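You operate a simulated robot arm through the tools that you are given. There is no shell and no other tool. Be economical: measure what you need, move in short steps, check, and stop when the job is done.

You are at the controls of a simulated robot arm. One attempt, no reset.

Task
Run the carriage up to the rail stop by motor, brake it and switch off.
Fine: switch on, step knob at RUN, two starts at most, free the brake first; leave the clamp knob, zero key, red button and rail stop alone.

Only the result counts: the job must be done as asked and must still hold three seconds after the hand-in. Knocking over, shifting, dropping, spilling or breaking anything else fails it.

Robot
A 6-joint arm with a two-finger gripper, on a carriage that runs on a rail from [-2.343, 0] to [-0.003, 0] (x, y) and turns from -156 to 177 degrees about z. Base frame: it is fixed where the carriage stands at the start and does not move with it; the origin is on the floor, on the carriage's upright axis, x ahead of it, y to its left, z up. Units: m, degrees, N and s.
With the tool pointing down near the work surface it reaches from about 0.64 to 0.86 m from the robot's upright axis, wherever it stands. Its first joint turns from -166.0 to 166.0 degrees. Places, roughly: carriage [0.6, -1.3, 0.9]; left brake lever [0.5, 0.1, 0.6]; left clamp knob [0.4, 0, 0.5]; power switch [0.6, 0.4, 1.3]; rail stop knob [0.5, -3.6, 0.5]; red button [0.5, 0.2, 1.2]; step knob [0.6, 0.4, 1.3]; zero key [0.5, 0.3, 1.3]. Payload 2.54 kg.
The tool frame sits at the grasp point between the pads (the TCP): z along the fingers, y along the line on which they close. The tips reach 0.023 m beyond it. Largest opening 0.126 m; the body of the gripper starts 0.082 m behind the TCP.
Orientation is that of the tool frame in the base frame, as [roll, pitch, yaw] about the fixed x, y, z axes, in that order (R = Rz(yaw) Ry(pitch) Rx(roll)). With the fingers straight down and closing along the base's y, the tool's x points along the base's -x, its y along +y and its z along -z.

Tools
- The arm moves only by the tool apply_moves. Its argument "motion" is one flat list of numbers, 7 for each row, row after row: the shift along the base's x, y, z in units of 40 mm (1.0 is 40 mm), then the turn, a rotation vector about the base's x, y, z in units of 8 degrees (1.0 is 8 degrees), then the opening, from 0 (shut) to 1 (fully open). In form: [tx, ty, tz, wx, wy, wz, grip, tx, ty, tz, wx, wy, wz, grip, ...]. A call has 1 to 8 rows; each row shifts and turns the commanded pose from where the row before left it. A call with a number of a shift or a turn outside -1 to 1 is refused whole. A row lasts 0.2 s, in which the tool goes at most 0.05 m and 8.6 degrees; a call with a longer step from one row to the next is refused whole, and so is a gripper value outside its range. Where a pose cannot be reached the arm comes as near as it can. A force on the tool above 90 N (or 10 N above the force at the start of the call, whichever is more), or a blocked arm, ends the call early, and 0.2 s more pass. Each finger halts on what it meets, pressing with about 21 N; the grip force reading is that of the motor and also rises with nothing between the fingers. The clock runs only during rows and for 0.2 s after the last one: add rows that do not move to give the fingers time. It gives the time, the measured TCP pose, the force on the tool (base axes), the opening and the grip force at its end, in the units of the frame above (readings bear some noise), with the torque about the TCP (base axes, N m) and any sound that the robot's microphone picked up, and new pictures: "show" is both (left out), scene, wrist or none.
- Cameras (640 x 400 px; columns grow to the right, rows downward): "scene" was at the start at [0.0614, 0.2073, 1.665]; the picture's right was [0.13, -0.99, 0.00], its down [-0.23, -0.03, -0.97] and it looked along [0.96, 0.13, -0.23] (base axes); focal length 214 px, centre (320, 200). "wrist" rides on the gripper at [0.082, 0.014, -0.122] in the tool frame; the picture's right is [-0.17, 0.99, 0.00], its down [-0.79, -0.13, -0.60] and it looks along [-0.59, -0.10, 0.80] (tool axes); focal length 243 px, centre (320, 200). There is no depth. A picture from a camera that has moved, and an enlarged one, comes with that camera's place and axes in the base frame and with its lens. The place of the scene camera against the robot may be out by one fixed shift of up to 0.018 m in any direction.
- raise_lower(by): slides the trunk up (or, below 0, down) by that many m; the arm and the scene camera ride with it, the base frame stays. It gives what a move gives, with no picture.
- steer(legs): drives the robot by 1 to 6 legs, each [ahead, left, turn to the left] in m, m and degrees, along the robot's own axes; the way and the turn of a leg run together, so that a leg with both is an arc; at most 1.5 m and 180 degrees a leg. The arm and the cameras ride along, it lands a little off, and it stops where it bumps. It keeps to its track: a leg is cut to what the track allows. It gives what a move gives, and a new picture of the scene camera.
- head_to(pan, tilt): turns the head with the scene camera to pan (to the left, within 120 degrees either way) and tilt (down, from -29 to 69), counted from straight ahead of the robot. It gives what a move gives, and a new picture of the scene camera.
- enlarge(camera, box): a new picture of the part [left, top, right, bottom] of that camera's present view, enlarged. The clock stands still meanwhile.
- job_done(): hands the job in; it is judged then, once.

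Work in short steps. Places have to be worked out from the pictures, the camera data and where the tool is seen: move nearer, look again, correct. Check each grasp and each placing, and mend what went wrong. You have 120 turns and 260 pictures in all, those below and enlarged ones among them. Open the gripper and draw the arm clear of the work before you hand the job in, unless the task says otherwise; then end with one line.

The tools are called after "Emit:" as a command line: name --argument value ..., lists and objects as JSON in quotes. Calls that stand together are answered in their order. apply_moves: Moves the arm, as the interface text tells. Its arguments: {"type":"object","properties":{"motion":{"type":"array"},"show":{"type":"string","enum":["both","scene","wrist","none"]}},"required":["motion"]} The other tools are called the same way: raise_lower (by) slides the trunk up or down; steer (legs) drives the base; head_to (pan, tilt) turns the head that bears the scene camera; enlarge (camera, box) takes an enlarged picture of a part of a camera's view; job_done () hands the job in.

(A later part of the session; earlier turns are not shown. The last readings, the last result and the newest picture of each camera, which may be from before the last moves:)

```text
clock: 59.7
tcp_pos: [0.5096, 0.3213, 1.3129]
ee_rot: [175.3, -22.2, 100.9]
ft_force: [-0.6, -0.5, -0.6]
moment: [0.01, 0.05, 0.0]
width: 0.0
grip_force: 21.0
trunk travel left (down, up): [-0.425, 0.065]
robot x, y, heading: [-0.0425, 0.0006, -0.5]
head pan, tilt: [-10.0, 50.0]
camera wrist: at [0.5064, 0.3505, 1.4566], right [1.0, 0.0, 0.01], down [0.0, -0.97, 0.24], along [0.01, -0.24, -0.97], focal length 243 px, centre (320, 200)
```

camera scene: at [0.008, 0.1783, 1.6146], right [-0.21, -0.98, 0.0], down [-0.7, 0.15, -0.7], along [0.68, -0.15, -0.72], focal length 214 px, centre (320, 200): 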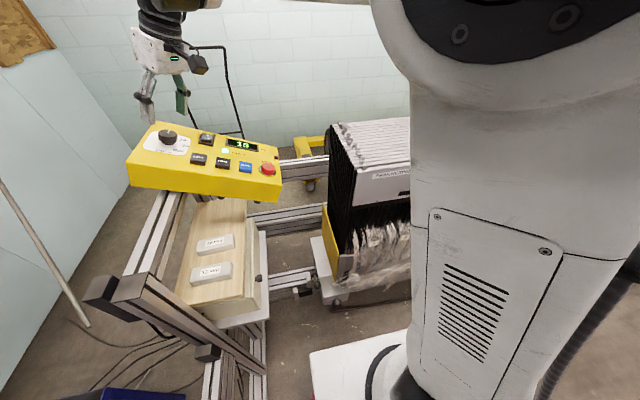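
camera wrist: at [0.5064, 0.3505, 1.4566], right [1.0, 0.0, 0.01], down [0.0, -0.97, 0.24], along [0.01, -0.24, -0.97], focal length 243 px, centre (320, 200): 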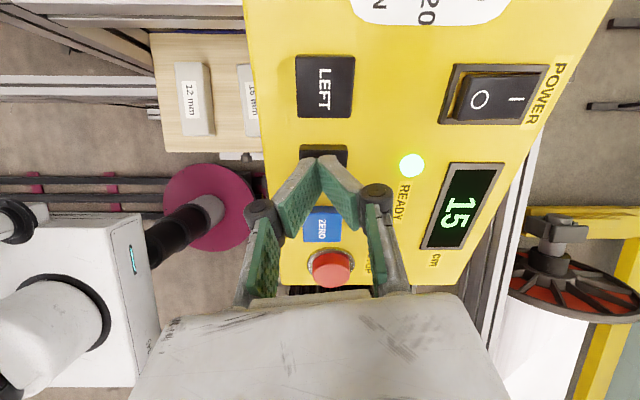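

Tip about 8 mm above RIGHT. I press in fine steps.

Emit:
apply_moves --motion '[0, 0.07, -0.17, 0, 0, 0, 0, 0, 0.04, -0.09, 0, 0, 0, 0]' --show "wrist"

```text
clock: 60.3
tcp_pos: [0.5094, 0.3241, 1.3024]
ee_rot: [175.3, -22.4, 100.8]
ft_force: [1.4, -2.2, 1.8]
moment: [-0.06, 0.01, 0.0]
width: 0.0058
grip_force: 27.9
trunk travel left (down, up): [-0.425, 0.065]
robot x, y, heading: [-0.0424, 0.0019, -0.4]
head pan, tilt: [-10.0, 50.0]
heard: click
camera wrist: at [0.5064, 0.3541, 1.4458], right [1.0, 0.0, 0.01], down [0.0, -0.97, 0.24], along [0.01, -0.24, -0.97], focal length 243 px, centre (320, 200)
```

wrist: 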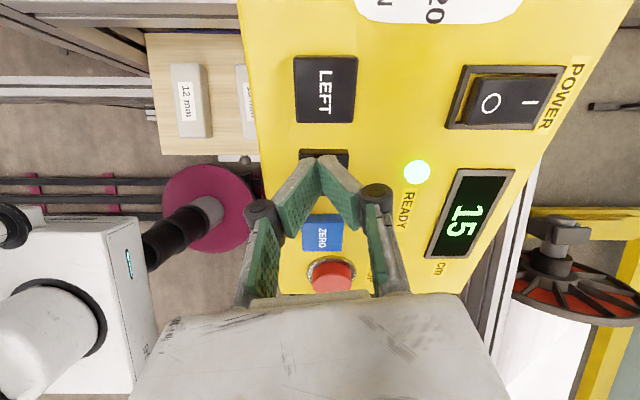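

Click heard. I hold the button and see whether the display changes.

Emit:
apply_moves --motion '[0, 0, 0, 0, 0, 0, 0, 0, 0, 0, 0, 0, 0, 0, 0, 0, 0, 0, 0, 0, 0]' --show "both"

```text
clock: 61.1
tcp_pos: [0.5094, 0.3256, 1.3018]
ee_rot: [175.3, -22.4, 100.9]
ft_force: [0.1, -0.7, 2.4]
moment: [0.02, 0.0, 0.01]
width: 0.0059
grip_force: 28.1
trunk travel left (down, up): [-0.425, 0.065]
robot x, y, heading: [-0.0409, 0.0008, -0.6]
head pan, tilt: [-10.0, 50.0]
camera scene: at [-0.0015, 0.1424, 1.6283], right [-0.61, -0.8, 0.0], down [-0.47, 0.36, -0.8], along [0.64, -0.49, -0.6], focal length 214 px, centre (320, 200)
camera wrist: at [0.5062, 0.3543, 1.4459], right [1.0, 0.0, 0.01], down [0.0, -0.97, 0.24], along [0.01, -0.24, -0.97], focal length 243 px, centre (320, 200)
```

scene: 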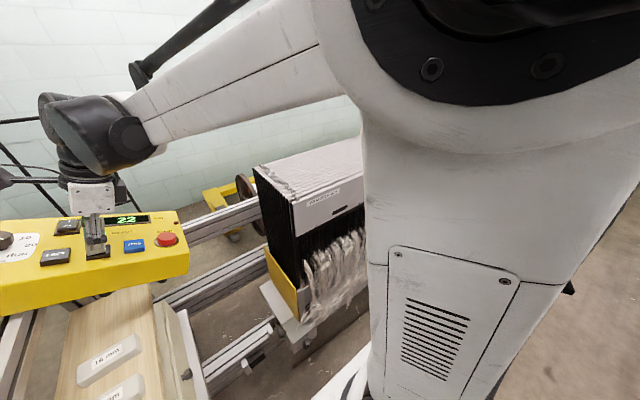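
wrist: 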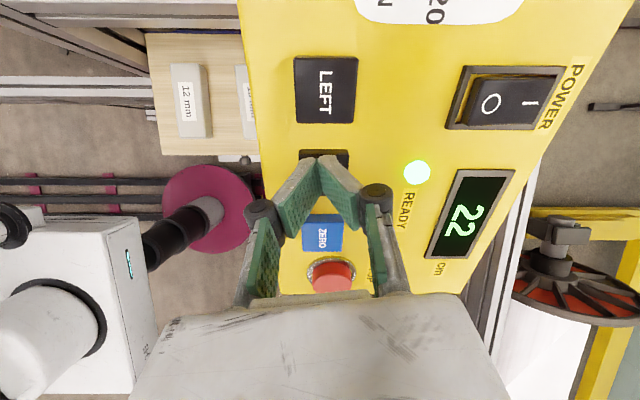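

The display reads 22: the carriage is running right. I keep holding.

Emit:
apply_moves --motion '[0, 0, 0, 0, 0, 0, 0, 0, 0, 0, 0, 0, 0, 0, 0, 0, 0, 0, 0, 0, 0, 0, 0, 0, 0, 0, 0, 0, 0, 0, 0, 0, 0, 0, 0, 0, 0, 0, 0, 0, 0, 0]' --show "both"

```text
clock: 62.5
tcp_pos: [0.5091, 0.3263, 1.302]
ee_rot: [175.4, -22.3, 101.0]
ft_force: [-0.6, -1.5, 1.7]
moment: [-0.03, -0.04, 0.01]
width: 0.0061
grip_force: 28.5
trunk travel left (down, up): [-0.425, 0.065]
robot x, y, heading: [-0.0385, -0.0004, -0.3]
head pan, tilt: [-10.0, 50.0]
camera scene: at [-0.0012, 0.1427, 1.6284], right [-0.6, -0.8, 0.0], down [-0.47, 0.36, -0.8], along [0.64, -0.48, -0.59], focal length 214 px, centre (320, 200)
camera wrist: at [0.5063, 0.3542, 1.4459], right [1.0, 0.0, 0.01], down [0.0, -0.97, 0.24], along [0.01, -0.24, -0.97], focal length 243 px, centre (320, 200)
```

scene: 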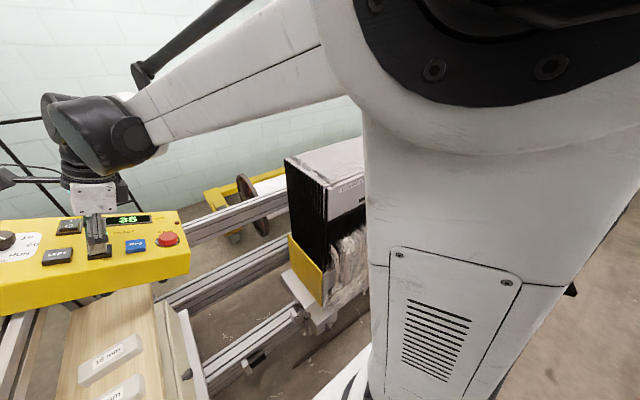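
wrist: 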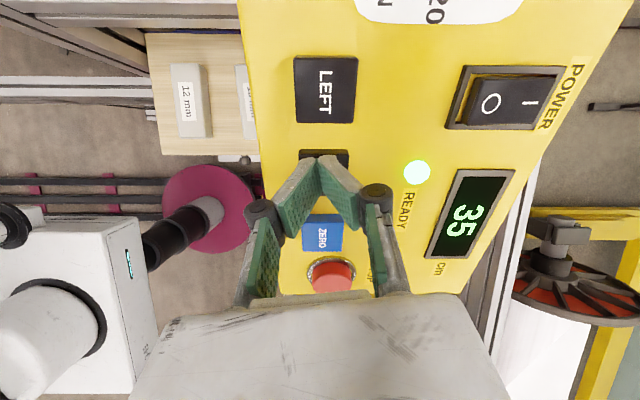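

Reading 35 and moving on at about 10 cm/s. I keep holding until the display stays put.

Emit:
apply_moves --motion '[0, 0, 0, 0, 0, 0, 0, 0, 0, 0, 0, 0, 0, 0, 0, 0, 0, 0, 0, 0, 0, 0, 0, 0, 0, 0, 0, 0, 0, 0, 0, 0, 0, 0, 0, 0, 0, 0, 0, 0, 0, 0]' --show "wrist"

Emit:
apply_moves --motion '[0, 0, 0, 0, 0, 0, 0, 0, 0, 0, 0, 0, 0, 0, 0, 0, 0, 0, 0, 0, 0, 0, 0, 0, 0, 0, 0, 0, 0, 0, 0, 0, 0, 0, 0, 0, 0, 0, 0, 0, 0, 0]' --show "both"

```text
clock: 63.9
tcp_pos: [0.5092, 0.3248, 1.3019]
ee_rot: [175.3, -22.3, 101.0]
ft_force: [0.2, -0.5, 2.2]
moment: [-0.02, 0.02, -0.01]
width: 0.006
grip_force: 28.3
trunk travel left (down, up): [-0.425, 0.065]
robot x, y, heading: [-0.0412, 0.0006, -0.5]
head pan, tilt: [-10.0, 50.0]
camera wrist: at [0.5063, 0.3542, 1.4459], right [1.0, 0.0, 0.01], down [0.0, -0.97, 0.24], along [0.01, -0.24, -0.97], focal length 243 px, centre (320, 200)
```

wrist: 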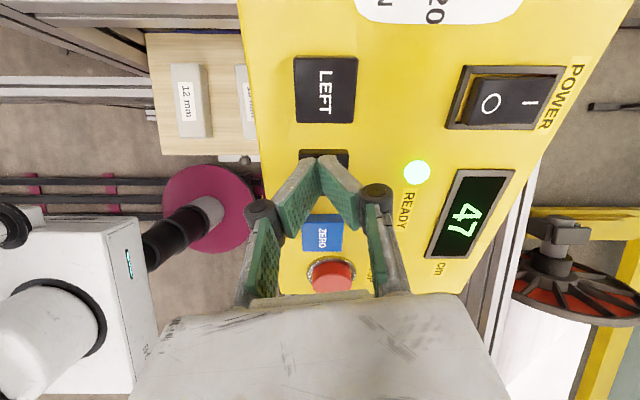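

```text
clock: 65.3
tcp_pos: [0.5096, 0.3251, 1.3021]
ee_rot: [175.3, -22.3, 101.0]
ft_force: [0.7, -1.2, 2.2]
moment: [-0.02, -0.02, 0.01]
width: 0.0059
grip_force: 28.5
trunk travel left (down, up): [-0.425, 0.065]
robot x, y, heading: [-0.0413, 0.0003, -0.5]
head pan, tilt: [-10.0, 50.0]
camera scene: at [-0.0007, 0.1431, 1.6288], right [-0.6, -0.8, 0.0], down [-0.47, 0.35, -0.81], along [0.65, -0.48, -0.59], focal length 214 px, centre (320, 200)
camera wrist: at [0.5063, 0.3542, 1.4459], right [1.0, 0.0, 0.01], down [0.0, -0.97, 0.24], along [0.01, -0.24, -0.97], focal length 243 px, centre (320, 200)
```

scene: 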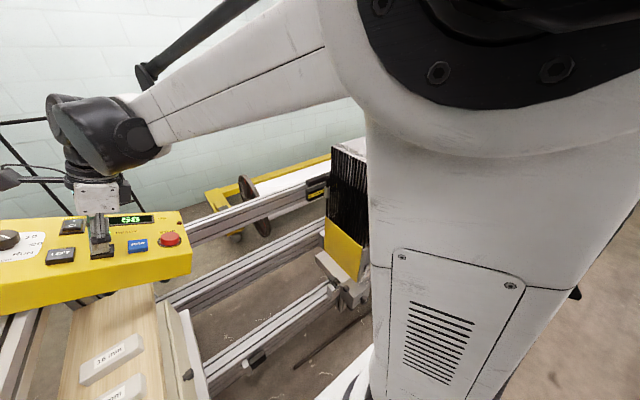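
wrist: 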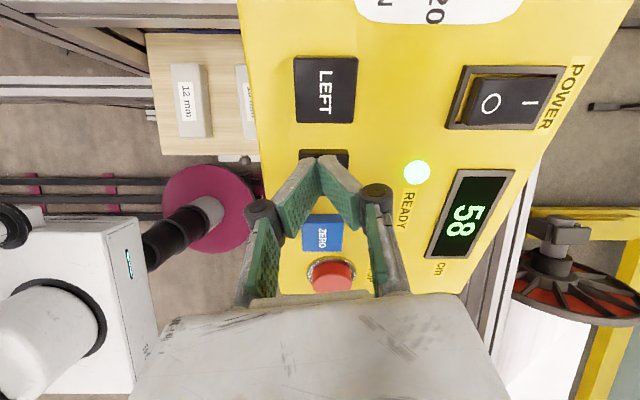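

58 now; still running. I hold on.

Emit:
apply_moves --motion '[0, 0, 0, 0, 0, 0, 0, 0, 0, 0, 0, 0, 0, 0, 0, 0, 0, 0, 0, 0, 0, 0, 0, 0, 0, 0, 0, 0, 0, 0, 0, 0, 0, 0, 0]' --show "wrist"

Emit:
apply_moves --motion '[0, 0, 0, 0, 0, 0, 0, 0, 0, 0, 0, 0, 0, 0, 0, 0, 0, 0, 0, 0, 0, 0, 0, 0, 0, 0, 0, 0, 0, 0, 0, 0, 0, 0, 0]' --show "wrist"

```text
clock: 66.5
tcp_pos: [0.5099, 0.325, 1.302]
ee_rot: [175.4, -22.3, 100.9]
ft_force: [-0.2, -0.6, 2.6]
moment: [-0.03, 0.0, 0.01]
width: 0.0058
grip_force: 28.1
trunk travel left (down, up): [-0.425, 0.065]
robot x, y, heading: [-0.043, 0.0002, -0.5]
head pan, tilt: [-10.0, 50.0]
camera wrist: at [0.5063, 0.3542, 1.4459], right [1.0, 0.0, 0.01], down [0.0, -0.97, 0.24], along [0.01, -0.24, -0.97], focal length 243 px, centre (320, 200)
```

wrist: 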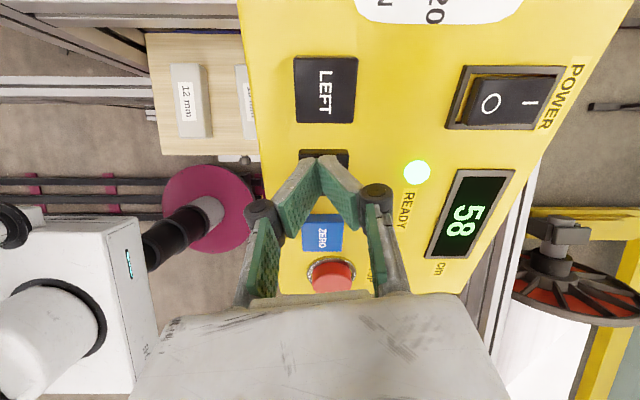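

```text
clock: 67.7
tcp_pos: [0.5086, 0.3251, 1.3023]
ee_rot: [175.3, -22.3, 100.9]
ft_force: [-0.3, -1.2, 1.8]
moment: [-0.02, 0.02, 0.01]
width: 0.006
grip_force: 28.8
trunk travel left (down, up): [-0.425, 0.065]
robot x, y, heading: [-0.0459, 0.0038, -0.7]
head pan, tilt: [-10.0, 50.0]
camera wrist: at [0.5063, 0.3542, 1.4459], right [1.0, 0.0, 0.01], down [0.0, -0.97, 0.24], along [0.01, -0.24, -0.97], focal length 243 px, centre (320, 200)
```

wrist: 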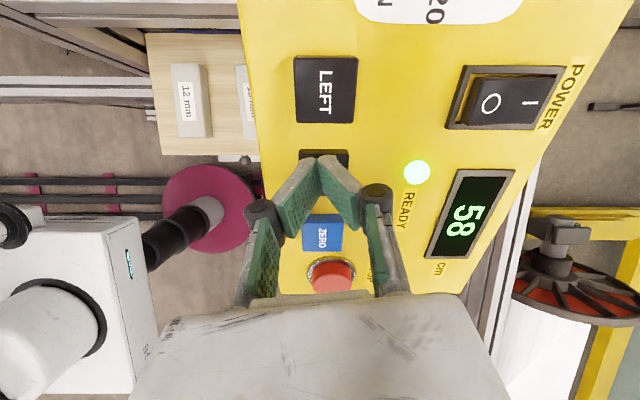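

It has stayed at 58 cm for 2.4 s: the carriage has come to rest. I release the button, lift clear, and look at the right end and the stop.

Emit:
apply_moves --motion '[0, -0.2, 0.5, 0, 0, 0, 0, 0, -0.35, 0.9, 0, 0, 0, 0, -0.3, -0.35, 0.9, 0, 0, 0, 0]' --show "wrist"

Emit:
head_to --pan -60 --tilt 25

```text
clock: 68.5
tcp_pos: [0.4963, 0.2889, 1.3936]
ee_rot: [175.3, -22.2, 100.9]
ft_force: [0.2, -0.2, 1.0]
moment: [0.05, 0.02, 0.01]
width: 0.0
grip_force: 28.3
trunk travel left (down, up): [-0.425, 0.065]
robot x, y, heading: [-0.0387, 0.0003, -0.4]
head pan, tilt: [-10.0, 50.0]
camera wrist: at [0.493, 0.3189, 1.5384], right [1.0, 0.01, 0.01], down [0.0, -0.97, 0.24], along [0.01, -0.24, -0.97], focal length 243 px, centre (320, 200)
```

wrist: 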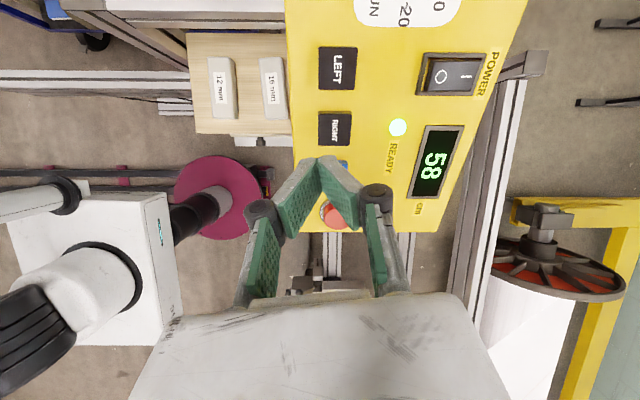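

```text
clock: 69.7
tcp_pos: [0.4969, 0.2897, 1.3939]
ee_rot: [175.2, -22.3, 100.9]
ft_force: [0.7, 0.4, 1.4]
moment: [-0.02, 0.0, -0.01]
width: 0.0001
grip_force: 28.1
trunk travel left (down, up): [-0.425, 0.065]
robot x, y, heading: [-0.0414, -0.0001, -0.5]
head pan, tilt: [-60.0, 25.0]
camera scene: at [-0.0252, 0.1153, 1.6464], right [-0.87, -0.49, 0.0], down [-0.21, 0.37, -0.91], along [0.45, -0.79, -0.42], focal length 214 px, centre (320, 200)
```

scene: 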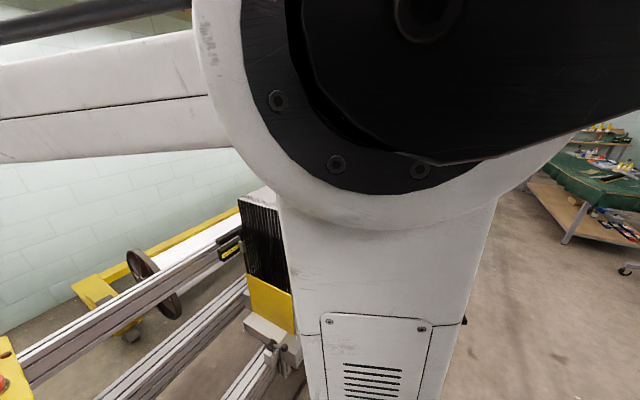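

The arm hides the view; the display is steady at 58 (43 cm travel), so the brake ball should be near (0.418, −0.32, 0.63). I back off and swing the arm over to the right with the tool upright.

Emit:
steer --legs '[[-0.3, 0, 0]]'

Emit:
apply_moves --motion '[0.4, -1, -0.3, -0.55, 0, 0, 0, 0.4, -1, -0.4, -0.55, 0, 0, 0, 0.4, -1, -0.4, -0.55, 0, 0, 0, 0.4, -1, -0.4, -0.55, 0, 0, 0, 0.3, -1, -0.5, -0.55, 0, 0, 0, 0.3, -1, -0.5, 0, 0, 0, 0, 0.2, -1, -0.6, 0, 0, 0, 0, 0, -1, -0.7, 0, 0, 0, 0]' --show "scene"

```text
clock: 71.8
tcp_pos: [0.1952, 0.2902, 1.395]
ee_rot: [175.3, -22.3, 100.8]
ft_force: [0.4, -0.3, 0.3]
moment: [0.01, -0.02, -0.03]
width: 0.0
grip_force: 28.3
trunk travel left (down, up): [-0.425, 0.065]
robot x, y, heading: [-0.3424, -0.0047, -0.3]
head pan, tilt: [-60.0, 25.0]
camera scene: at [-0.3263, 0.1151, 1.6464], right [-0.87, -0.49, 0.0], down [-0.21, 0.37, -0.91], along [0.45, -0.79, -0.42], focal length 214 px, centre (320, 200)
```

scene: 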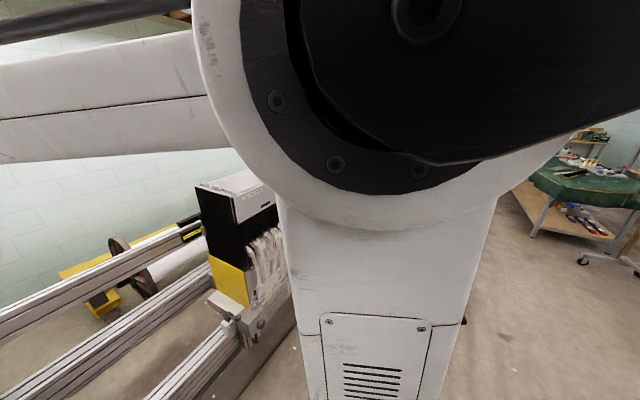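

```text
clock: 73.6
tcp_pos: [0.294, -0.03, 1.2421]
ee_rot: [179.4, -0.6, 100.1]
ft_force: [0.7, 0.1, 0.1]
moment: [0.02, 0.01, 0.01]
width: 0.0
grip_force: 28.2
trunk travel left (down, up): [-0.425, 0.065]
robot x, y, heading: [-0.3408, 0.0011, -0.8]
head pan, tilt: [-60.0, 25.0]
camera scene: at [-0.3254, 0.1152, 1.6464], right [-0.87, -0.49, 0.0], down [-0.21, 0.37, -0.91], along [0.45, -0.79, -0.42], focal length 214 px, centre (320, 200)
```

scene: 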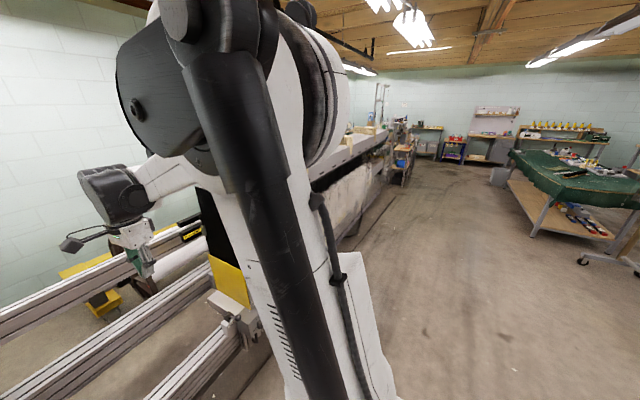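

Now the right end is visible; I zoom to see it meets the stop, and zoom on the left foot with the brake lever.

Emit:
enlarge --camera "scene" --box '[340, 100, 440, 180]'

Emit:
enlarge --camera "scene" --box '[190, 260, 290, 360]'

```text
5.00 times, centred on (390, 140) of scene
camera zoom: at [-0.3254, 0.1152, 1.6464], right [-0.87, -0.49, 0.0], down [-0.21, 0.37, -0.91], along [0.45, -0.79, -0.42], focal length 1072 px, centre (-30, 500)
```

zoom: 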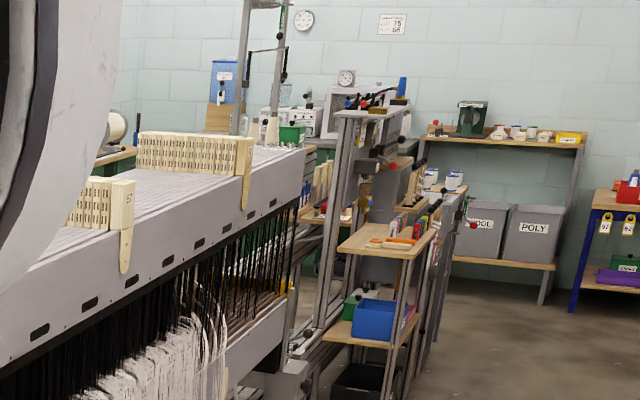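

```text
4.00 times, centred on (240, 310) of scene
camera zoom: at [-0.3254, 0.1152, 1.6464], right [-0.87, -0.49, 0.0], down [-0.21, 0.37, -0.91], along [0.45, -0.79, -0.42], focal length 858 px, centre (640, -240)
```

zoom: 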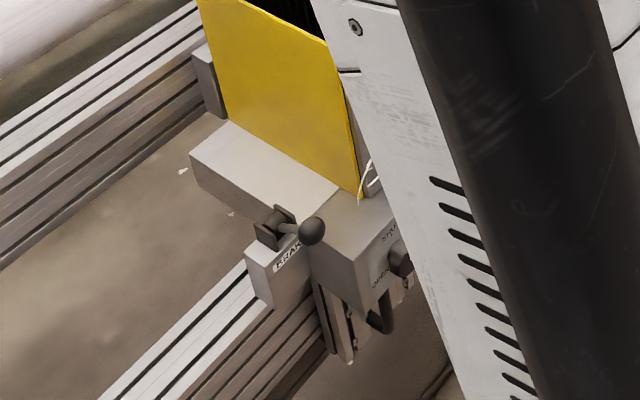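

Carriage end appears against the stop, and the brake ball shows at about (0.412, −0.325, 0.63) as predicted. I lower the closed gripper in front of it.

Emit:
apply_moves --motion '[0, -0.8, -0.8, 0, 0, -0.6, 0, 0, -0.8, -0.8, 0, 0, -0.6, 0, 0, -0.8, -0.8, 0, 0, 0, 0, 0, -0.8, -0.8, 0, 0, 0, 0, 0, -0.8, -0.8, 0, 0, 0, 0, 0.1, -0.8, -0.9, 0, 0, 0, 0, 0.1, -0.8, -0.9, 0, 0, 0, 0, 0.1, -0.8, -0.9, 0, 0, 0, 0]' --show "none"

Emit:
apply_moves --motion '[0.1, -0.4, -1, 0, 0, 0, 0, 0.1, -0.2, -1, 0, 0, 0, 0, 0.1, 0, -1, 0, 0, 0, 0, 0.1, 0, -1, 0, 0, 0, 0]' --show "both"

```text
clock: 75.4
tcp_pos: [0.3045, -0.2876, 0.9743]
ee_rot: [179.4, -0.7, 90.5]
ft_force: [0.1, -0.6, -0.4]
moment: [0.02, 0.01, 0.02]
width: 0.0001
grip_force: 28.5
trunk travel left (down, up): [-0.425, 0.065]
robot x, y, heading: [-0.339, -0.0023, -0.6]
head pan, tilt: [-60.0, 25.0]
```

```text
clock: 76.4
tcp_pos: [0.3204, -0.3117, 0.8141]
ee_rot: [179.4, -0.6, 90.4]
ft_force: [0.4, 0.0, 0.2]
moment: [0.01, 0.0, -0.02]
width: 0.0
grip_force: 28.3
trunk travel left (down, up): [-0.425, 0.065]
robot x, y, heading: [-0.3382, 0.0014, -0.9]
head pan, tilt: [-60.0, 25.0]
camera scene: at [-0.3254, 0.1153, 1.6463], right [-0.87, -0.49, 0.0], down [-0.21, 0.37, -0.91], along [0.45, -0.79, -0.42], focal length 214 px, centre (320, 200)
camera wrist: at [0.3305, -0.2308, 0.9362], right [0.99, -0.16, 0.01], down [-0.13, -0.8, 0.59], along [-0.09, -0.58, -0.81], focal length 243 px, centre (320, 200)
```

scene: 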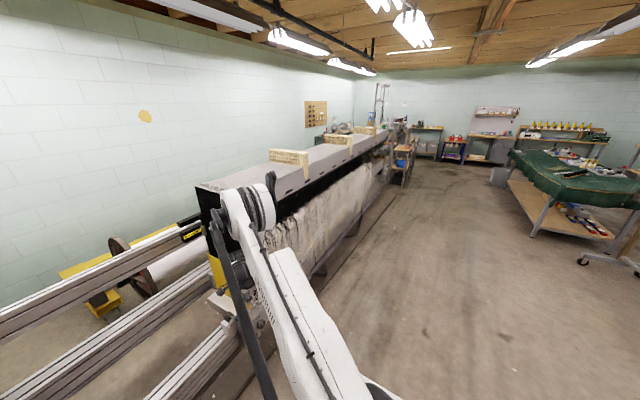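
wrist: 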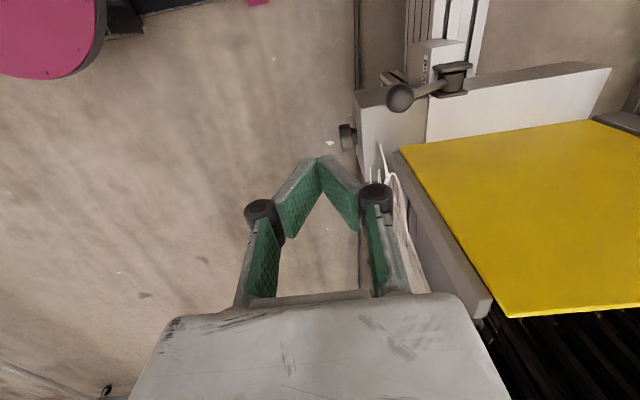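

Ball measured at (0.416, −0.316, 0.631). I descend just in front of it (robot side).

Emit:
apply_moves --motion '[0.25, -0.05, -1, 0, 0, 0, 0, 0.25, -0.05, -1, 0, 0, 0, 0, 0.25, 0, -1, 0, 0, 0, 0, 0.25, 0, -1, 0, 0, 0, 0, 0.1, 0, -0.4, 0, 0, 0, 0]' --show "wrist"

```text
clock: 77.6
tcp_pos: [0.3582, -0.3106, 0.6523]
ee_rot: [179.4, -0.6, 90.4]
ft_force: [0.5, 0.1, 0.0]
moment: [0.02, 0.01, 0.0]
width: 0.0001
grip_force: 28.5
out of reach, approached as far as the arm can: row 5
trunk travel left (down, up): [-0.425, 0.065]
robot x, y, heading: [-0.34, 0.0011, -0.7]
head pan, tilt: [-60.0, 25.0]
camera wrist: at [0.3683, -0.2303, 0.7745], right [0.99, -0.16, 0.01], down [-0.13, -0.8, 0.59], along [-0.09, -0.58, -0.81], focal length 243 px, centre (320, 200)
```

wrist: 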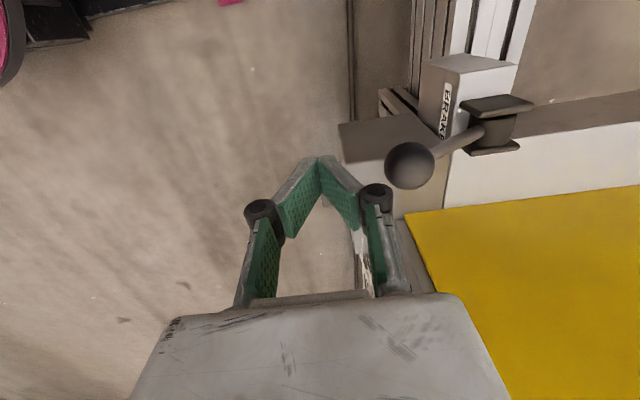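

At its low reach limit here; I raise the arm 80 mm and lower the trunk 100 mm to gain reach.

Emit:
apply_moves --motion '[0, -0.1, 1, 0, 0, 0, 0, 0, 0, 1, 0, 0, 0, 0]' --show "none"

Emit:
raise_lower --by -0.1

```text
clock: 78.2
tcp_pos: [0.3562, -0.3147, 0.7331]
ee_rot: [179.4, -0.6, 90.3]
ft_force: [0.2, -0.2, -0.4]
moment: [-0.03, -0.01, 0.02]
width: 0.0
grip_force: 28.4
trunk travel left (down, up): [-0.425, 0.065]
robot x, y, heading: [-0.3408, 0.001, -0.6]
head pan, tilt: [-60.0, 25.0]
```

```text
clock: 79.5
tcp_pos: [0.3572, -0.3157, 0.633]
ee_rot: [179.4, -0.6, 90.4]
ft_force: [-0.3, -1.1, 0.2]
moment: [-0.01, 0.02, -0.01]
width: 0.0001
grip_force: 28.1
trunk travel left (down, up): [-0.325, 0.165]
robot x, y, heading: [-0.3427, 0.0035, -0.5]
head pan, tilt: [-60.0, 25.0]
```

In position at (0.357, −0.316, 0.633). I push +x and follow the lever's arc upward.

Emit:
apply_moves --motion '[0.8, 0, 0, 0, 0, 0, 0, 0.38, 0, 0.4, 0, 0, 0, 0, 0.43, 0, 0.35, 0, 0, 0, 0, 0.5, 0, 0.2, 0, 0, 0, 0]' --show "wrist"

```text
clock: 80.4
tcp_pos: [0.4246, -0.3154, 0.673]
ee_rot: [179.4, -0.7, 90.4]
ft_force: [-33.4, 11.0, 56.0]
moment: [-0.06, -0.97, 0.19]
width: 0.0
grip_force: 28.5
trunk travel left (down, up): [-0.325, 0.165]
robot x, y, heading: [-0.343, 0.0018, -0.7]
head pan, tilt: [-60.0, 25.0]
stopped in row 4: the force on the tool passed its limit at 94 N (the readings are from after the stop); the commanded pose is now the measured one
camera wrist: at [0.4352, -0.2343, 0.796], right [0.99, -0.16, 0.01], down [-0.13, -0.8, 0.59], along [-0.09, -0.58, -0.81], focal length 243 px, centre (320, 200)
```

wrist: 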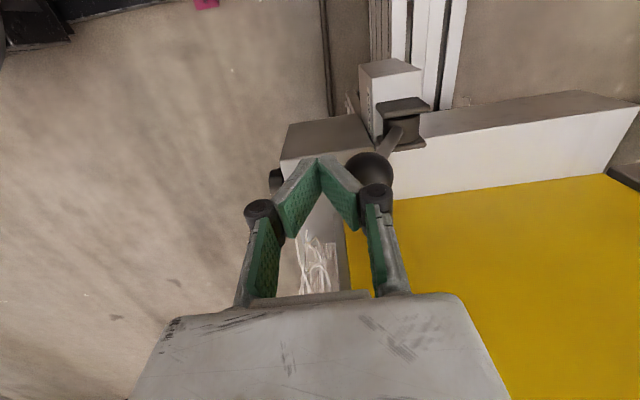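

The fingers' outer slope wedged on the ball (lever now ~27° from upright). I back off, rise, open to straddle the ball, and use the inner pad face instead.

Emit:
apply_moves --motion '[-0.4, 0, 0, 0, 0, 0, 0, 0, 0, 1, 0, 0, 0, 0.3, 0, 0, 1, 0, 0, 0, 0.55, 0.5, 0, 0, 0, 0, 0, 0.55, 0.5, 0, 0, 0, 0, 0, 0.55, 0, 0, 0, 0, 0, 0, 0.55]' --show "wrist"

```text
clock: 81.8
tcp_pos: [0.4524, -0.316, 0.7474]
ee_rot: [179.5, -0.6, 90.3]
ft_force: [0.3, 1.4, 0.1]
moment: [0.0, -0.02, 0.01]
width: 0.0693
grip_force: 0.0
trunk travel left (down, up): [-0.325, 0.165]
robot x, y, heading: [-0.3439, -0.0027, -0.6]
head pan, tilt: [-60.0, 25.0]
camera wrist: at [0.4635, -0.2352, 0.8698], right [0.99, -0.16, 0.01], down [-0.13, -0.8, 0.59], along [-0.09, -0.58, -0.81], focal length 243 px, centre (320, 200)
```

wrist: 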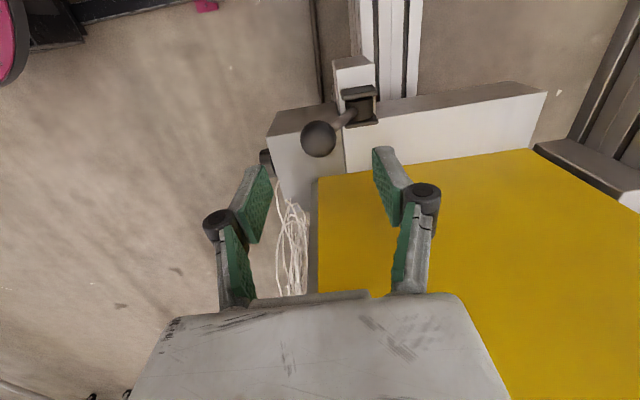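

Ball at (0.450, −0.316, 0.665), well centred. I descend to straddle it.

Emit:
apply_moves --motion '[0, 0, -0.9, 0, 0, 0, 0.55, 0, 0, -0.85, 0, 0, 0, 0.55]' --show "wrist"

```text
clock: 82.4
tcp_pos: [0.4529, -0.3158, 0.6791]
ee_rot: [179.4, -0.7, 90.3]
ft_force: [0.1, -0.4, -0.2]
moment: [0.0, 0.0, -0.02]
width: 0.0692
grip_force: 0.1
trunk travel left (down, up): [-0.325, 0.165]
robot x, y, heading: [-0.3446, 0.0012, -0.9]
head pan, tilt: [-60.0, 25.0]
camera wrist: at [0.4642, -0.2357, 0.8003], right [0.99, -0.16, 0.01], down [-0.13, -0.8, 0.59], along [-0.09, -0.58, -0.81], focal length 243 px, centre (320, 200)
```

wrist: 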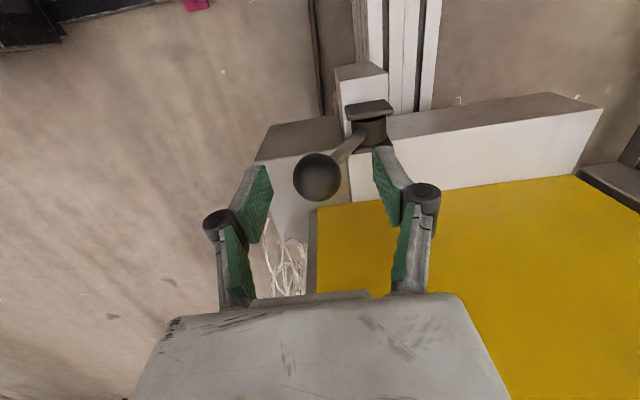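

Straddled. I push +x until the end stop is felt.

Emit:
apply_moves --motion '[0.45, 0, 0, 0, 0, 0, 0.55, 0.4, 0, 0.05, 0, 0, 0, 0.55, 0.35, 0, 0.05, 0, 0, 0, 0.55, 0.25, 0, 0, 0, 0, 0, 0.55]' --show "wrist"

```text
clock: 83.4
tcp_pos: [0.5108, -0.3154, 0.681]
ee_rot: [179.5, -0.6, 90.4]
ft_force: [-0.1, 0.4, -1.3]
moment: [-0.05, 0.01, 0.04]
width: 0.0696
grip_force: 0.1
trunk travel left (down, up): [-0.325, 0.165]
robot x, y, heading: [-0.3399, 0.0018, -0.4]
head pan, tilt: [-60.0, 25.0]
camera wrist: at [0.5219, -0.2351, 0.804], right [0.99, -0.16, 0.01], down [-0.13, -0.8, 0.59], along [-0.09, -0.58, -0.81], focal length 243 px, centre (320, 200)
```

wrist: 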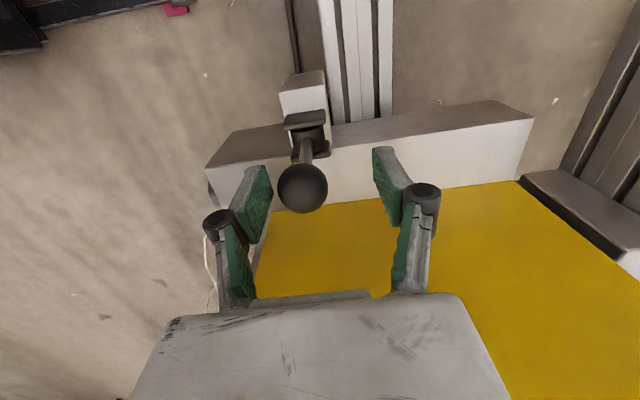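

The ball is now at (0.499, 0.676), its original upright position — it seems to have snapped over. I push a touch more to confirm the end stop.

Emit:
apply_moves --motion '[0.2, 0, 0, 0, 0, 0, 0.55, 0.15, 0, 0, 0, 0, 0, 0.55]' --show "none"

```text
clock: 84.0
tcp_pos: [0.5186, -0.3144, 0.686]
ee_rot: [179.4, -0.7, 90.3]
ft_force: [-3.5, -0.8, -1.4]
moment: [-0.03, 0.02, 0.03]
width: 0.0711
grip_force: 1.6
out of reach, approached as far as the arm can: row 1, 2
trunk travel left (down, up): [-0.325, 0.165]
robot x, y, heading: [-0.3406, 0.0002, -0.4]
head pan, tilt: [-60.0, 25.0]
```

Light contact at the initial upright position but the arm is at its reach limit. I back off, drive 0.06 m nearer and press firmly to be sure.

Emit:
apply_moves --motion '[-0.4, 0, -0.1, 0, 0, 0, 0.55, -0.1, 0, 0, 0, 0, 0, 0.55]' --show "wrist"

```text
clock: 84.6
tcp_pos: [0.4987, -0.3121, 0.6817]
ee_rot: [179.5, -0.6, 90.4]
ft_force: [0.0, -0.3, 0.5]
moment: [0.0, 0.01, -0.03]
width: 0.0691
grip_force: 0.0
trunk travel left (down, up): [-0.325, 0.165]
robot x, y, heading: [-0.3439, 0.0012, -0.7]
head pan, tilt: [-60.0, 25.0]
camera wrist: at [0.5091, -0.2328, 0.8043], right [0.99, -0.16, 0.01], down [-0.13, -0.8, 0.59], along [-0.09, -0.58, -0.81], focal length 243 px, centre (320, 200)
```

wrist: 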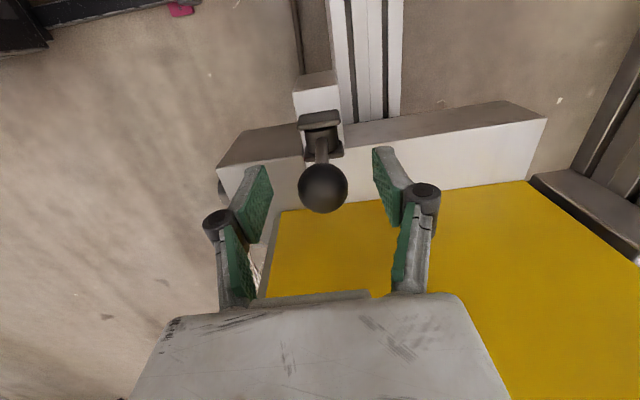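

The ball looks exactly as at the start (upright). I creep forward 15 mm with the robot, then push for a firm check.

Emit:
steer --legs '[[0.015, 0, 0]]'

Emit:
apply_moves --motion '[0.2, 0, 0, 0, 0, 0, 0.55, 0.1, 0, 0, 0, 0, 0, 0.55]' --show "none"

```text
clock: 85.4
tcp_pos: [0.5131, -0.3134, 0.6825]
ee_rot: [179.5, -0.6, 90.3]
ft_force: [0.1, 0.1, 0.6]
moment: [0.01, -0.02, 0.0]
width: 0.0691
grip_force: 0.1
trunk travel left (down, up): [-0.325, 0.165]
robot x, y, heading: [-0.3262, 0.0009, -0.3]
head pan, tilt: [-60.0, 25.0]
camera scene: at [-0.3113, 0.1152, 1.5464], right [-0.87, -0.49, 0.0], down [-0.21, 0.37, -0.91], along [0.45, -0.79, -0.42], focal length 214 px, centre (320, 200)
```

scene: 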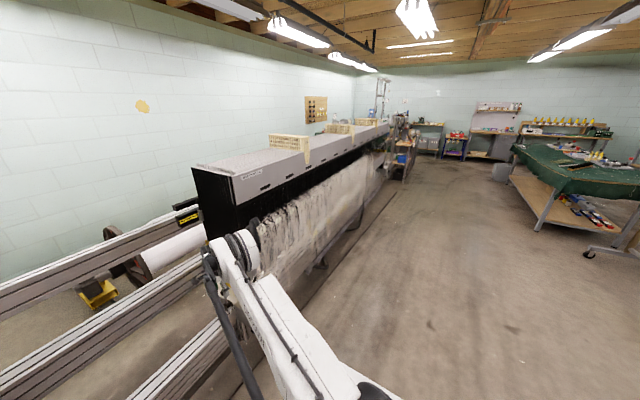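

```text
clock: 86.0
tcp_pos: [0.5241, -0.3139, 0.6813]
ee_rot: [179.6, -0.6, 90.3]
ft_force: [-17.8, 3.9, -6.8]
moment: [0.12, -0.03, -0.32]
width: 0.0816
grip_force: 8.9
trunk travel left (down, up): [-0.325, 0.165]
robot x, y, heading: [-0.3278, 0.0004, -0.7]
head pan, tilt: [-60.0, 25.0]
```

Firm stop felt (18 N, no movement): the brake is on. I recentre, rise clear, and look at both the lever and the right end.

Emit:
apply_moves --motion '[-0.55, 0, 0, 0, 0, 0, 0.55, 0, 0, 1, 0, 0, 0, 0.55, 0, 0, 1, 0, 0, 0, 0.55, 0, 0, 1, 0, 0, 0, 0.55]' --show "none"

Emit:
enlarge --camera "wrist" --box '[220, 20, 460, 180]'

Emit:
enlarge --camera "scene" --box '[350, 110, 430, 180]'

```text
clock: 87.0
tcp_pos: [0.5035, -0.313, 0.8003]
ee_rot: [179.5, -0.7, 90.4]
ft_force: [0.8, -1.0, 0.3]
moment: [0.0, 0.0, 0.0]
width: 0.0694
grip_force: 0.0
trunk travel left (down, up): [-0.325, 0.165]
robot x, y, heading: [-0.3244, -0.0002, -0.3]
head pan, tilt: [-60.0, 25.0]
```

```text
2.50 times, centred on (340, 100) of wrist
camera zoom: at [0.5144, -0.2328, 0.9233], right [0.99, -0.16, 0.01], down [-0.13, -0.8, 0.59], along [-0.09, -0.58, -0.81], focal length 606 px, centre (270, 450)
```

zoom: 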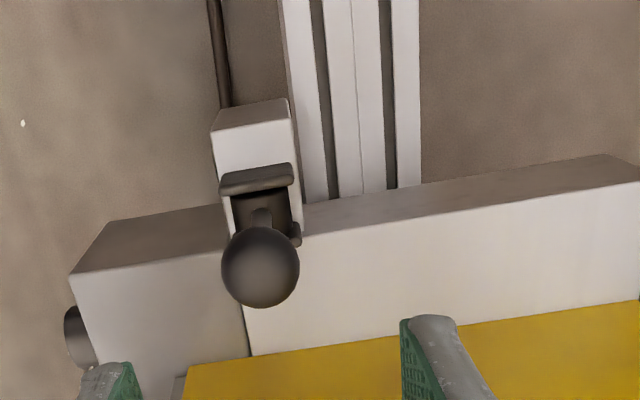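

```text
5.71 times, centred on (390, 145) of scene
camera zoom: at [-0.311, 0.1151, 1.5464], right [-0.87, -0.49, 0.0], down [-0.21, 0.37, -0.91], along [0.45, -0.79, -0.42], focal length 1226 px, centre (-80, 514)
```

zoom: 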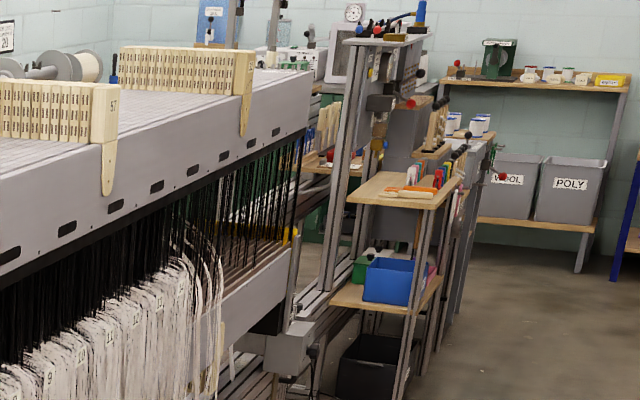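

Lever upright, right foot against the stop. Now I withdraw back and up, restore the trunk, and swing towards the panel.

Emit:
apply_moves --motion '[-0.9, 0, 0.5, 0, 0, 0, 0, -0.9, 0, 0.5, 0, 0, 0, 0, -0.9, 0.2, 0.6, 0, 0, 0, 0, -0.7, 0.4, 0.7, 0, 0, 0, 0, -0.6, 0.6, 0.8, 0, 0, 0, 0, -0.4, 0.7, 0.8, 0, 0, 0, 0, -0.2, 0.8, 0.8, 0, 0, 0, 0, 0, 0.8, 0.8, 0, 0, 0, 0]' --show "none"

Emit:
raise_lower --by 0.1

Emit:
apply_moves --motion '[0, 0.8, 0.8, 0, 0, 0.8, 0, 0, 0.8, 0.8, 0, 0, 0.8, 0, 0, 0.8, 0.8, 0, 0, 0.8, 0, 0, 0.8, 0.8, 0, 0, 0.8, 0, 0, 0.9, 0.7, 0, 0, 0.8, 0, 0, 0.9, 0.4, 0, 0, 0.8, 0, 0, 0.9, 0.2, 0, 0, 0.8, 0, 0, 0.9, 0, 0, 0, 0.8, 0]' --show "scene"

```text
clock: 88.8
tcp_pos: [0.3191, -0.1736, 1.022]
ee_rot: [179.5, -0.6, 90.3]
ft_force: [0.2, -0.2, 0.0]
moment: [0.01, 0.02, -0.02]
width: 0.0
grip_force: 20.6
trunk travel left (down, up): [-0.325, 0.165]
robot x, y, heading: [-0.3283, 0.0005, -0.6]
head pan, tilt: [-60.0, 25.0]
```

```text
clock: 90.1
tcp_pos: [0.319, -0.1744, 1.123]
ee_rot: [179.5, -0.7, 90.3]
ft_force: [-0.6, -0.2, 0.5]
moment: [-0.01, 0.0, -0.02]
width: 0.0
grip_force: 21.1
trunk travel left (down, up): [-0.425, 0.065]
robot x, y, heading: [-0.3256, -0.0023, -0.8]
head pan, tilt: [-60.0, 25.0]
```

```text
clock: 91.9
tcp_pos: [0.3185, 0.0993, 1.3025]
ee_rot: [179.5, -0.6, 141.5]
ft_force: [0.1, 0.3, 0.1]
moment: [0.02, -0.03, -0.02]
width: 0.0001
grip_force: 21.3
trunk travel left (down, up): [-0.425, 0.065]
robot x, y, heading: [-0.33, -0.0007, -1.0]
head pan, tilt: [-60.0, 25.0]
camera scene: at [-0.311, 0.1153, 1.6464], right [-0.87, -0.49, 0.0], down [-0.21, 0.37, -0.91], along [0.45, -0.79, -0.42], focal length 214 px, centre (320, 200)
```

scene: 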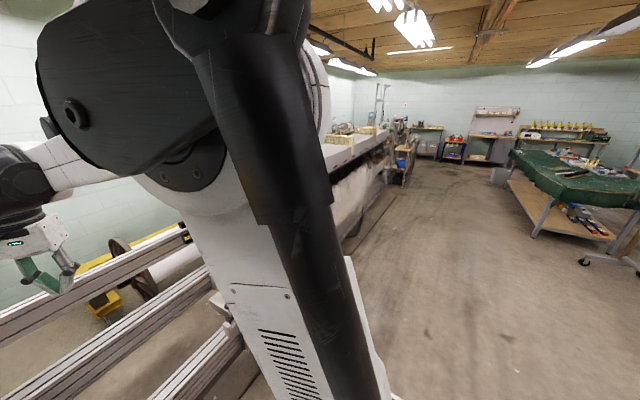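

I rise above panel height, restoring the yaw and tilting the tool square to the panel, then drive forward.

Emit:
apply_moves --motion '[0, 0.6, 0.5, 0, 0, 0.95, 0, 0, 0.6, 0.5, 0, 0, 0.95, 0, 0, 0.6, 0.5, 0, 0, 0.95, 0, 0, 0.6, 0.5, 0, 0, 0.95, 0, 0, 0.6, 0.5, 0, 0, 0.95, 0, 0, 0.6, 0.5, 0.9, 0, 0, 0, 0, 0.6, 0.3, 0.9, 0, 0, 0, 0, 0.6, 0, 0.9, 0, 0, 0]' --show "none"

Emit:
apply_moves --motion '[0, 0.3, 0, 0, -0.95, 0, 0, 0, 0, 0, 0, -0.95, 0, 0]' --show "wrist"

Emit:
head_to --pan -10 --tilt 50

```text
clock: 93.7
tcp_pos: [0.3181, 0.2906, 1.436]
ee_rot: [157.9, -0.7, 179.7]
ft_force: [-0.3, -0.6, 0.2]
moment: [-0.03, -0.02, 0.0]
width: 0.0
grip_force: 21.4
trunk travel left (down, up): [-0.425, 0.065]
robot x, y, heading: [-0.3229, -0.0016, -0.7]
head pan, tilt: [-60.0, 25.0]
```

```text
clock: 94.3
tcp_pos: [0.3174, 0.3037, 1.4354]
ee_rot: [158.0, 14.4, 179.8]
ft_force: [-0.4, -0.4, 0.2]
moment: [-0.04, 0.0, 0.0]
width: 0.0
grip_force: 20.6
trunk travel left (down, up): [-0.425, 0.065]
robot x, y, heading: [-0.3257, 0.0006, -0.5]
head pan, tilt: [-60.0, 25.0]
camera wrist: at [0.2076, 0.2693, 1.5285], right [0.07, 0.91, 0.4], down [0.64, -0.35, 0.69], along [0.77, 0.21, -0.61], focal length 243 px, centre (320, 200)
```

wrist: 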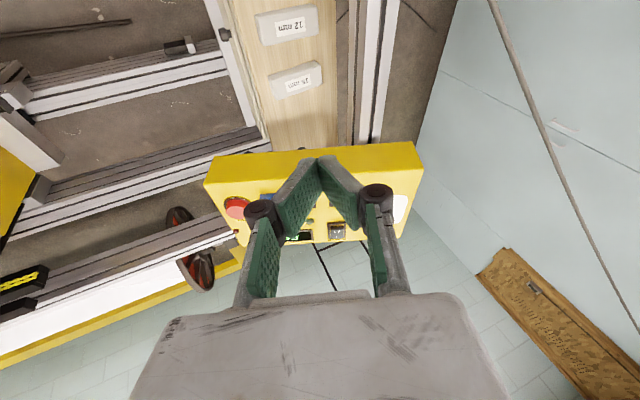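

```text
clock: 95.5
tcp_pos: [0.3184, 0.303, 1.4348]
ee_rot: [157.9, 14.4, 179.8]
ft_force: [-0.3, -0.7, 0.2]
moment: [-0.06, 0.0, 0.03]
width: 0.0001
grip_force: 21.3
trunk travel left (down, up): [-0.425, 0.065]
robot x, y, heading: [-0.3253, -0.0023, -0.5]
head pan, tilt: [-10.0, 50.0]
camera scene: at [-0.2831, 0.1509, 1.6246], right [-0.52, -0.85, 0.0], down [-0.54, 0.33, -0.78], along [0.66, -0.4, -0.63], focal length 214 px, centre (320, 200)
```

scene: 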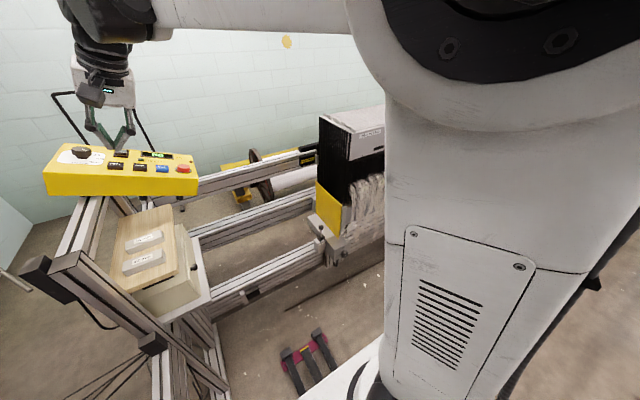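

Clear at height; I drive forward 0.28 m and look at the switch.

Emit:
steer --legs '[[0.28, 0, 0]]'

Emit:
enlarge --camera "wrist" --box '[120, 0, 520, 250]'

```text
clock: 97.5
tcp_pos: [0.598, 0.303, 1.4352]
ee_rot: [158.0, 14.4, 179.8]
ft_force: [0.6, 0.6, 0.2]
moment: [0.02, -0.01, 0.03]
width: 0.0003
grip_force: 21.4
trunk travel left (down, up): [-0.425, 0.065]
robot x, y, heading: [-0.05, 0.0007, -0.4]
head pan, tilt: [-10.0, 50.0]
camera scene: at [-0.0032, 0.151, 1.6249], right [-0.52, -0.86, 0.0], down [-0.54, 0.32, -0.78], along [0.67, -0.4, -0.63], focal length 214 px, centre (320, 200)
```

scene: 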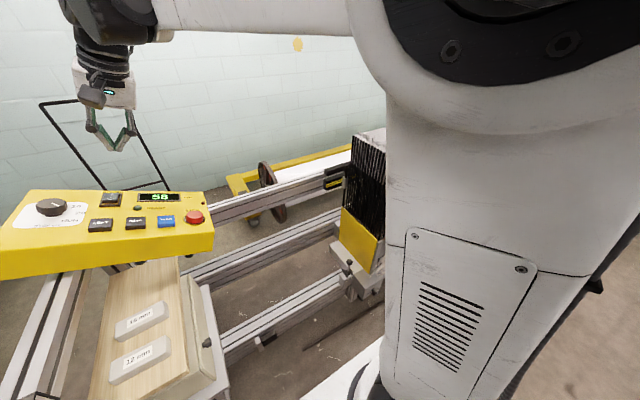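

```text
1.60 times, centred on (320, 125) of wrist
camera zoom: at [0.4882, 0.2697, 1.5282], right [0.07, 0.91, 0.4], down [0.64, -0.35, 0.68], along [0.77, 0.21, -0.61], focal length 388 px, centre (320, 320)
```

zoom: 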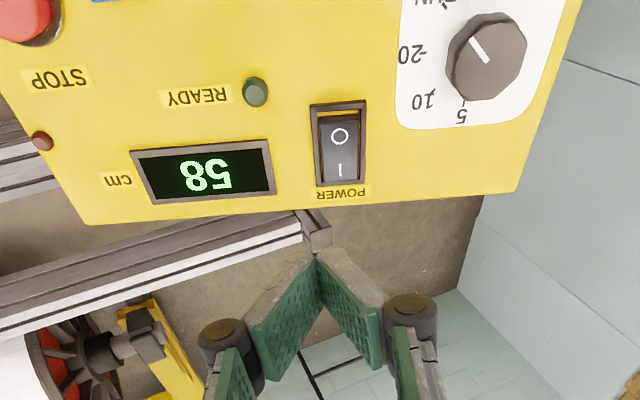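

READY is off with the brake set (good) and the display still shows 58. O end is at ≈(0.598, 0.375, 1.303). I move to 50 mm over it.

Emit:
apply_moves --motion '[0.07, 0.55, -0.75, 0, 0, 0, 0, 0.07, 0.55, -0.8, 0, 0, 0, 0, 0, 0.26, -0.65, 0, 0, 0, 0]' --show "wrist"

Emit:
enlarge --camera "scene" --box '[60, 140, 220, 240]'

```text
clock: 98.3
tcp_pos: [0.6034, 0.3586, 1.3463]
ee_rot: [157.7, 14.5, 179.9]
ft_force: [0.1, 1.7, -0.2]
moment: [-0.02, 0.01, 0.0]
width: 0.0
grip_force: 20.6
trunk travel left (down, up): [-0.425, 0.065]
robot x, y, heading: [-0.0503, 0.0027, -0.5]
head pan, tilt: [-10.0, 50.0]
camera wrist: at [0.4933, 0.3245, 1.4397], right [0.07, 0.91, 0.4], down [0.64, -0.35, 0.68], along [0.77, 0.21, -0.61], focal length 243 px, centre (320, 200)
```

wrist: 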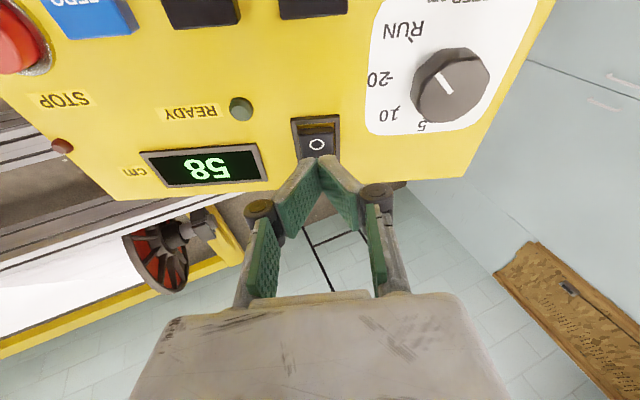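

```text
4.00 times, centred on (140, 190) of scene
camera zoom: at [0.0013, 0.167, 1.6199], right [-0.34, -0.94, 0.0], down [-0.63, 0.23, -0.74], along [0.7, -0.25, -0.67], focal length 858 px, centre (1040, 240)
```

zoom: 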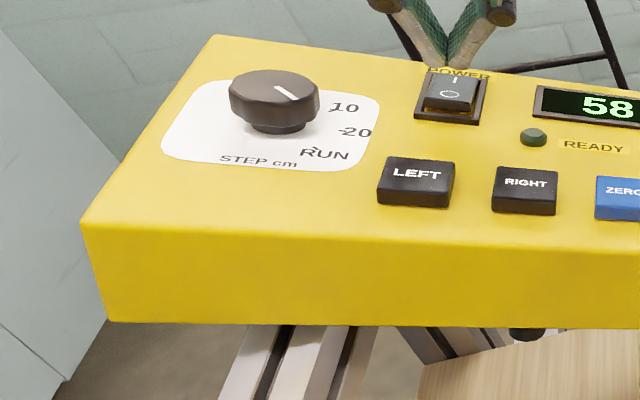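

Aligned; pressing the O end in fine steps.

Emit:
apply_moves --motion '[-0.03, 0.13, -0.34, 0, 0, 0, 0, 0, 0.06, -0.15, 0, 0, 0, 0, 0, 0.06, -0.14, 0, 0, 0, 0, 0, 0.04, -0.09, 0, 0, 0, 0]' --show "wrist"

```text
clock: 99.3
tcp_pos: [0.6008, 0.3682, 1.3197]
ee_rot: [157.9, 14.5, 179.9]
ft_force: [3.6, -2.5, 24.2]
moment: [0.19, 0.07, 0.01]
width: 0.0058
grip_force: 28.1
trunk travel left (down, up): [-0.425, 0.065]
robot x, y, heading: [-0.0485, -0.0018, -0.2]
head pan, tilt: [-10.0, 50.0]
camera wrist: at [0.4912, 0.3345, 1.4131], right [0.07, 0.91, 0.4], down [0.64, -0.35, 0.69], along [0.77, 0.21, -0.61], focal length 243 px, centre (320, 200)
```

wrist: 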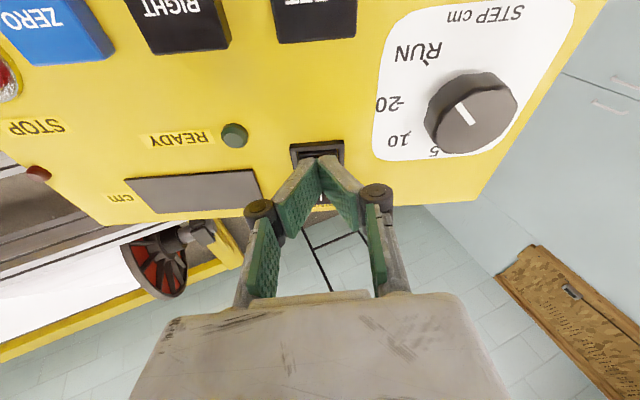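

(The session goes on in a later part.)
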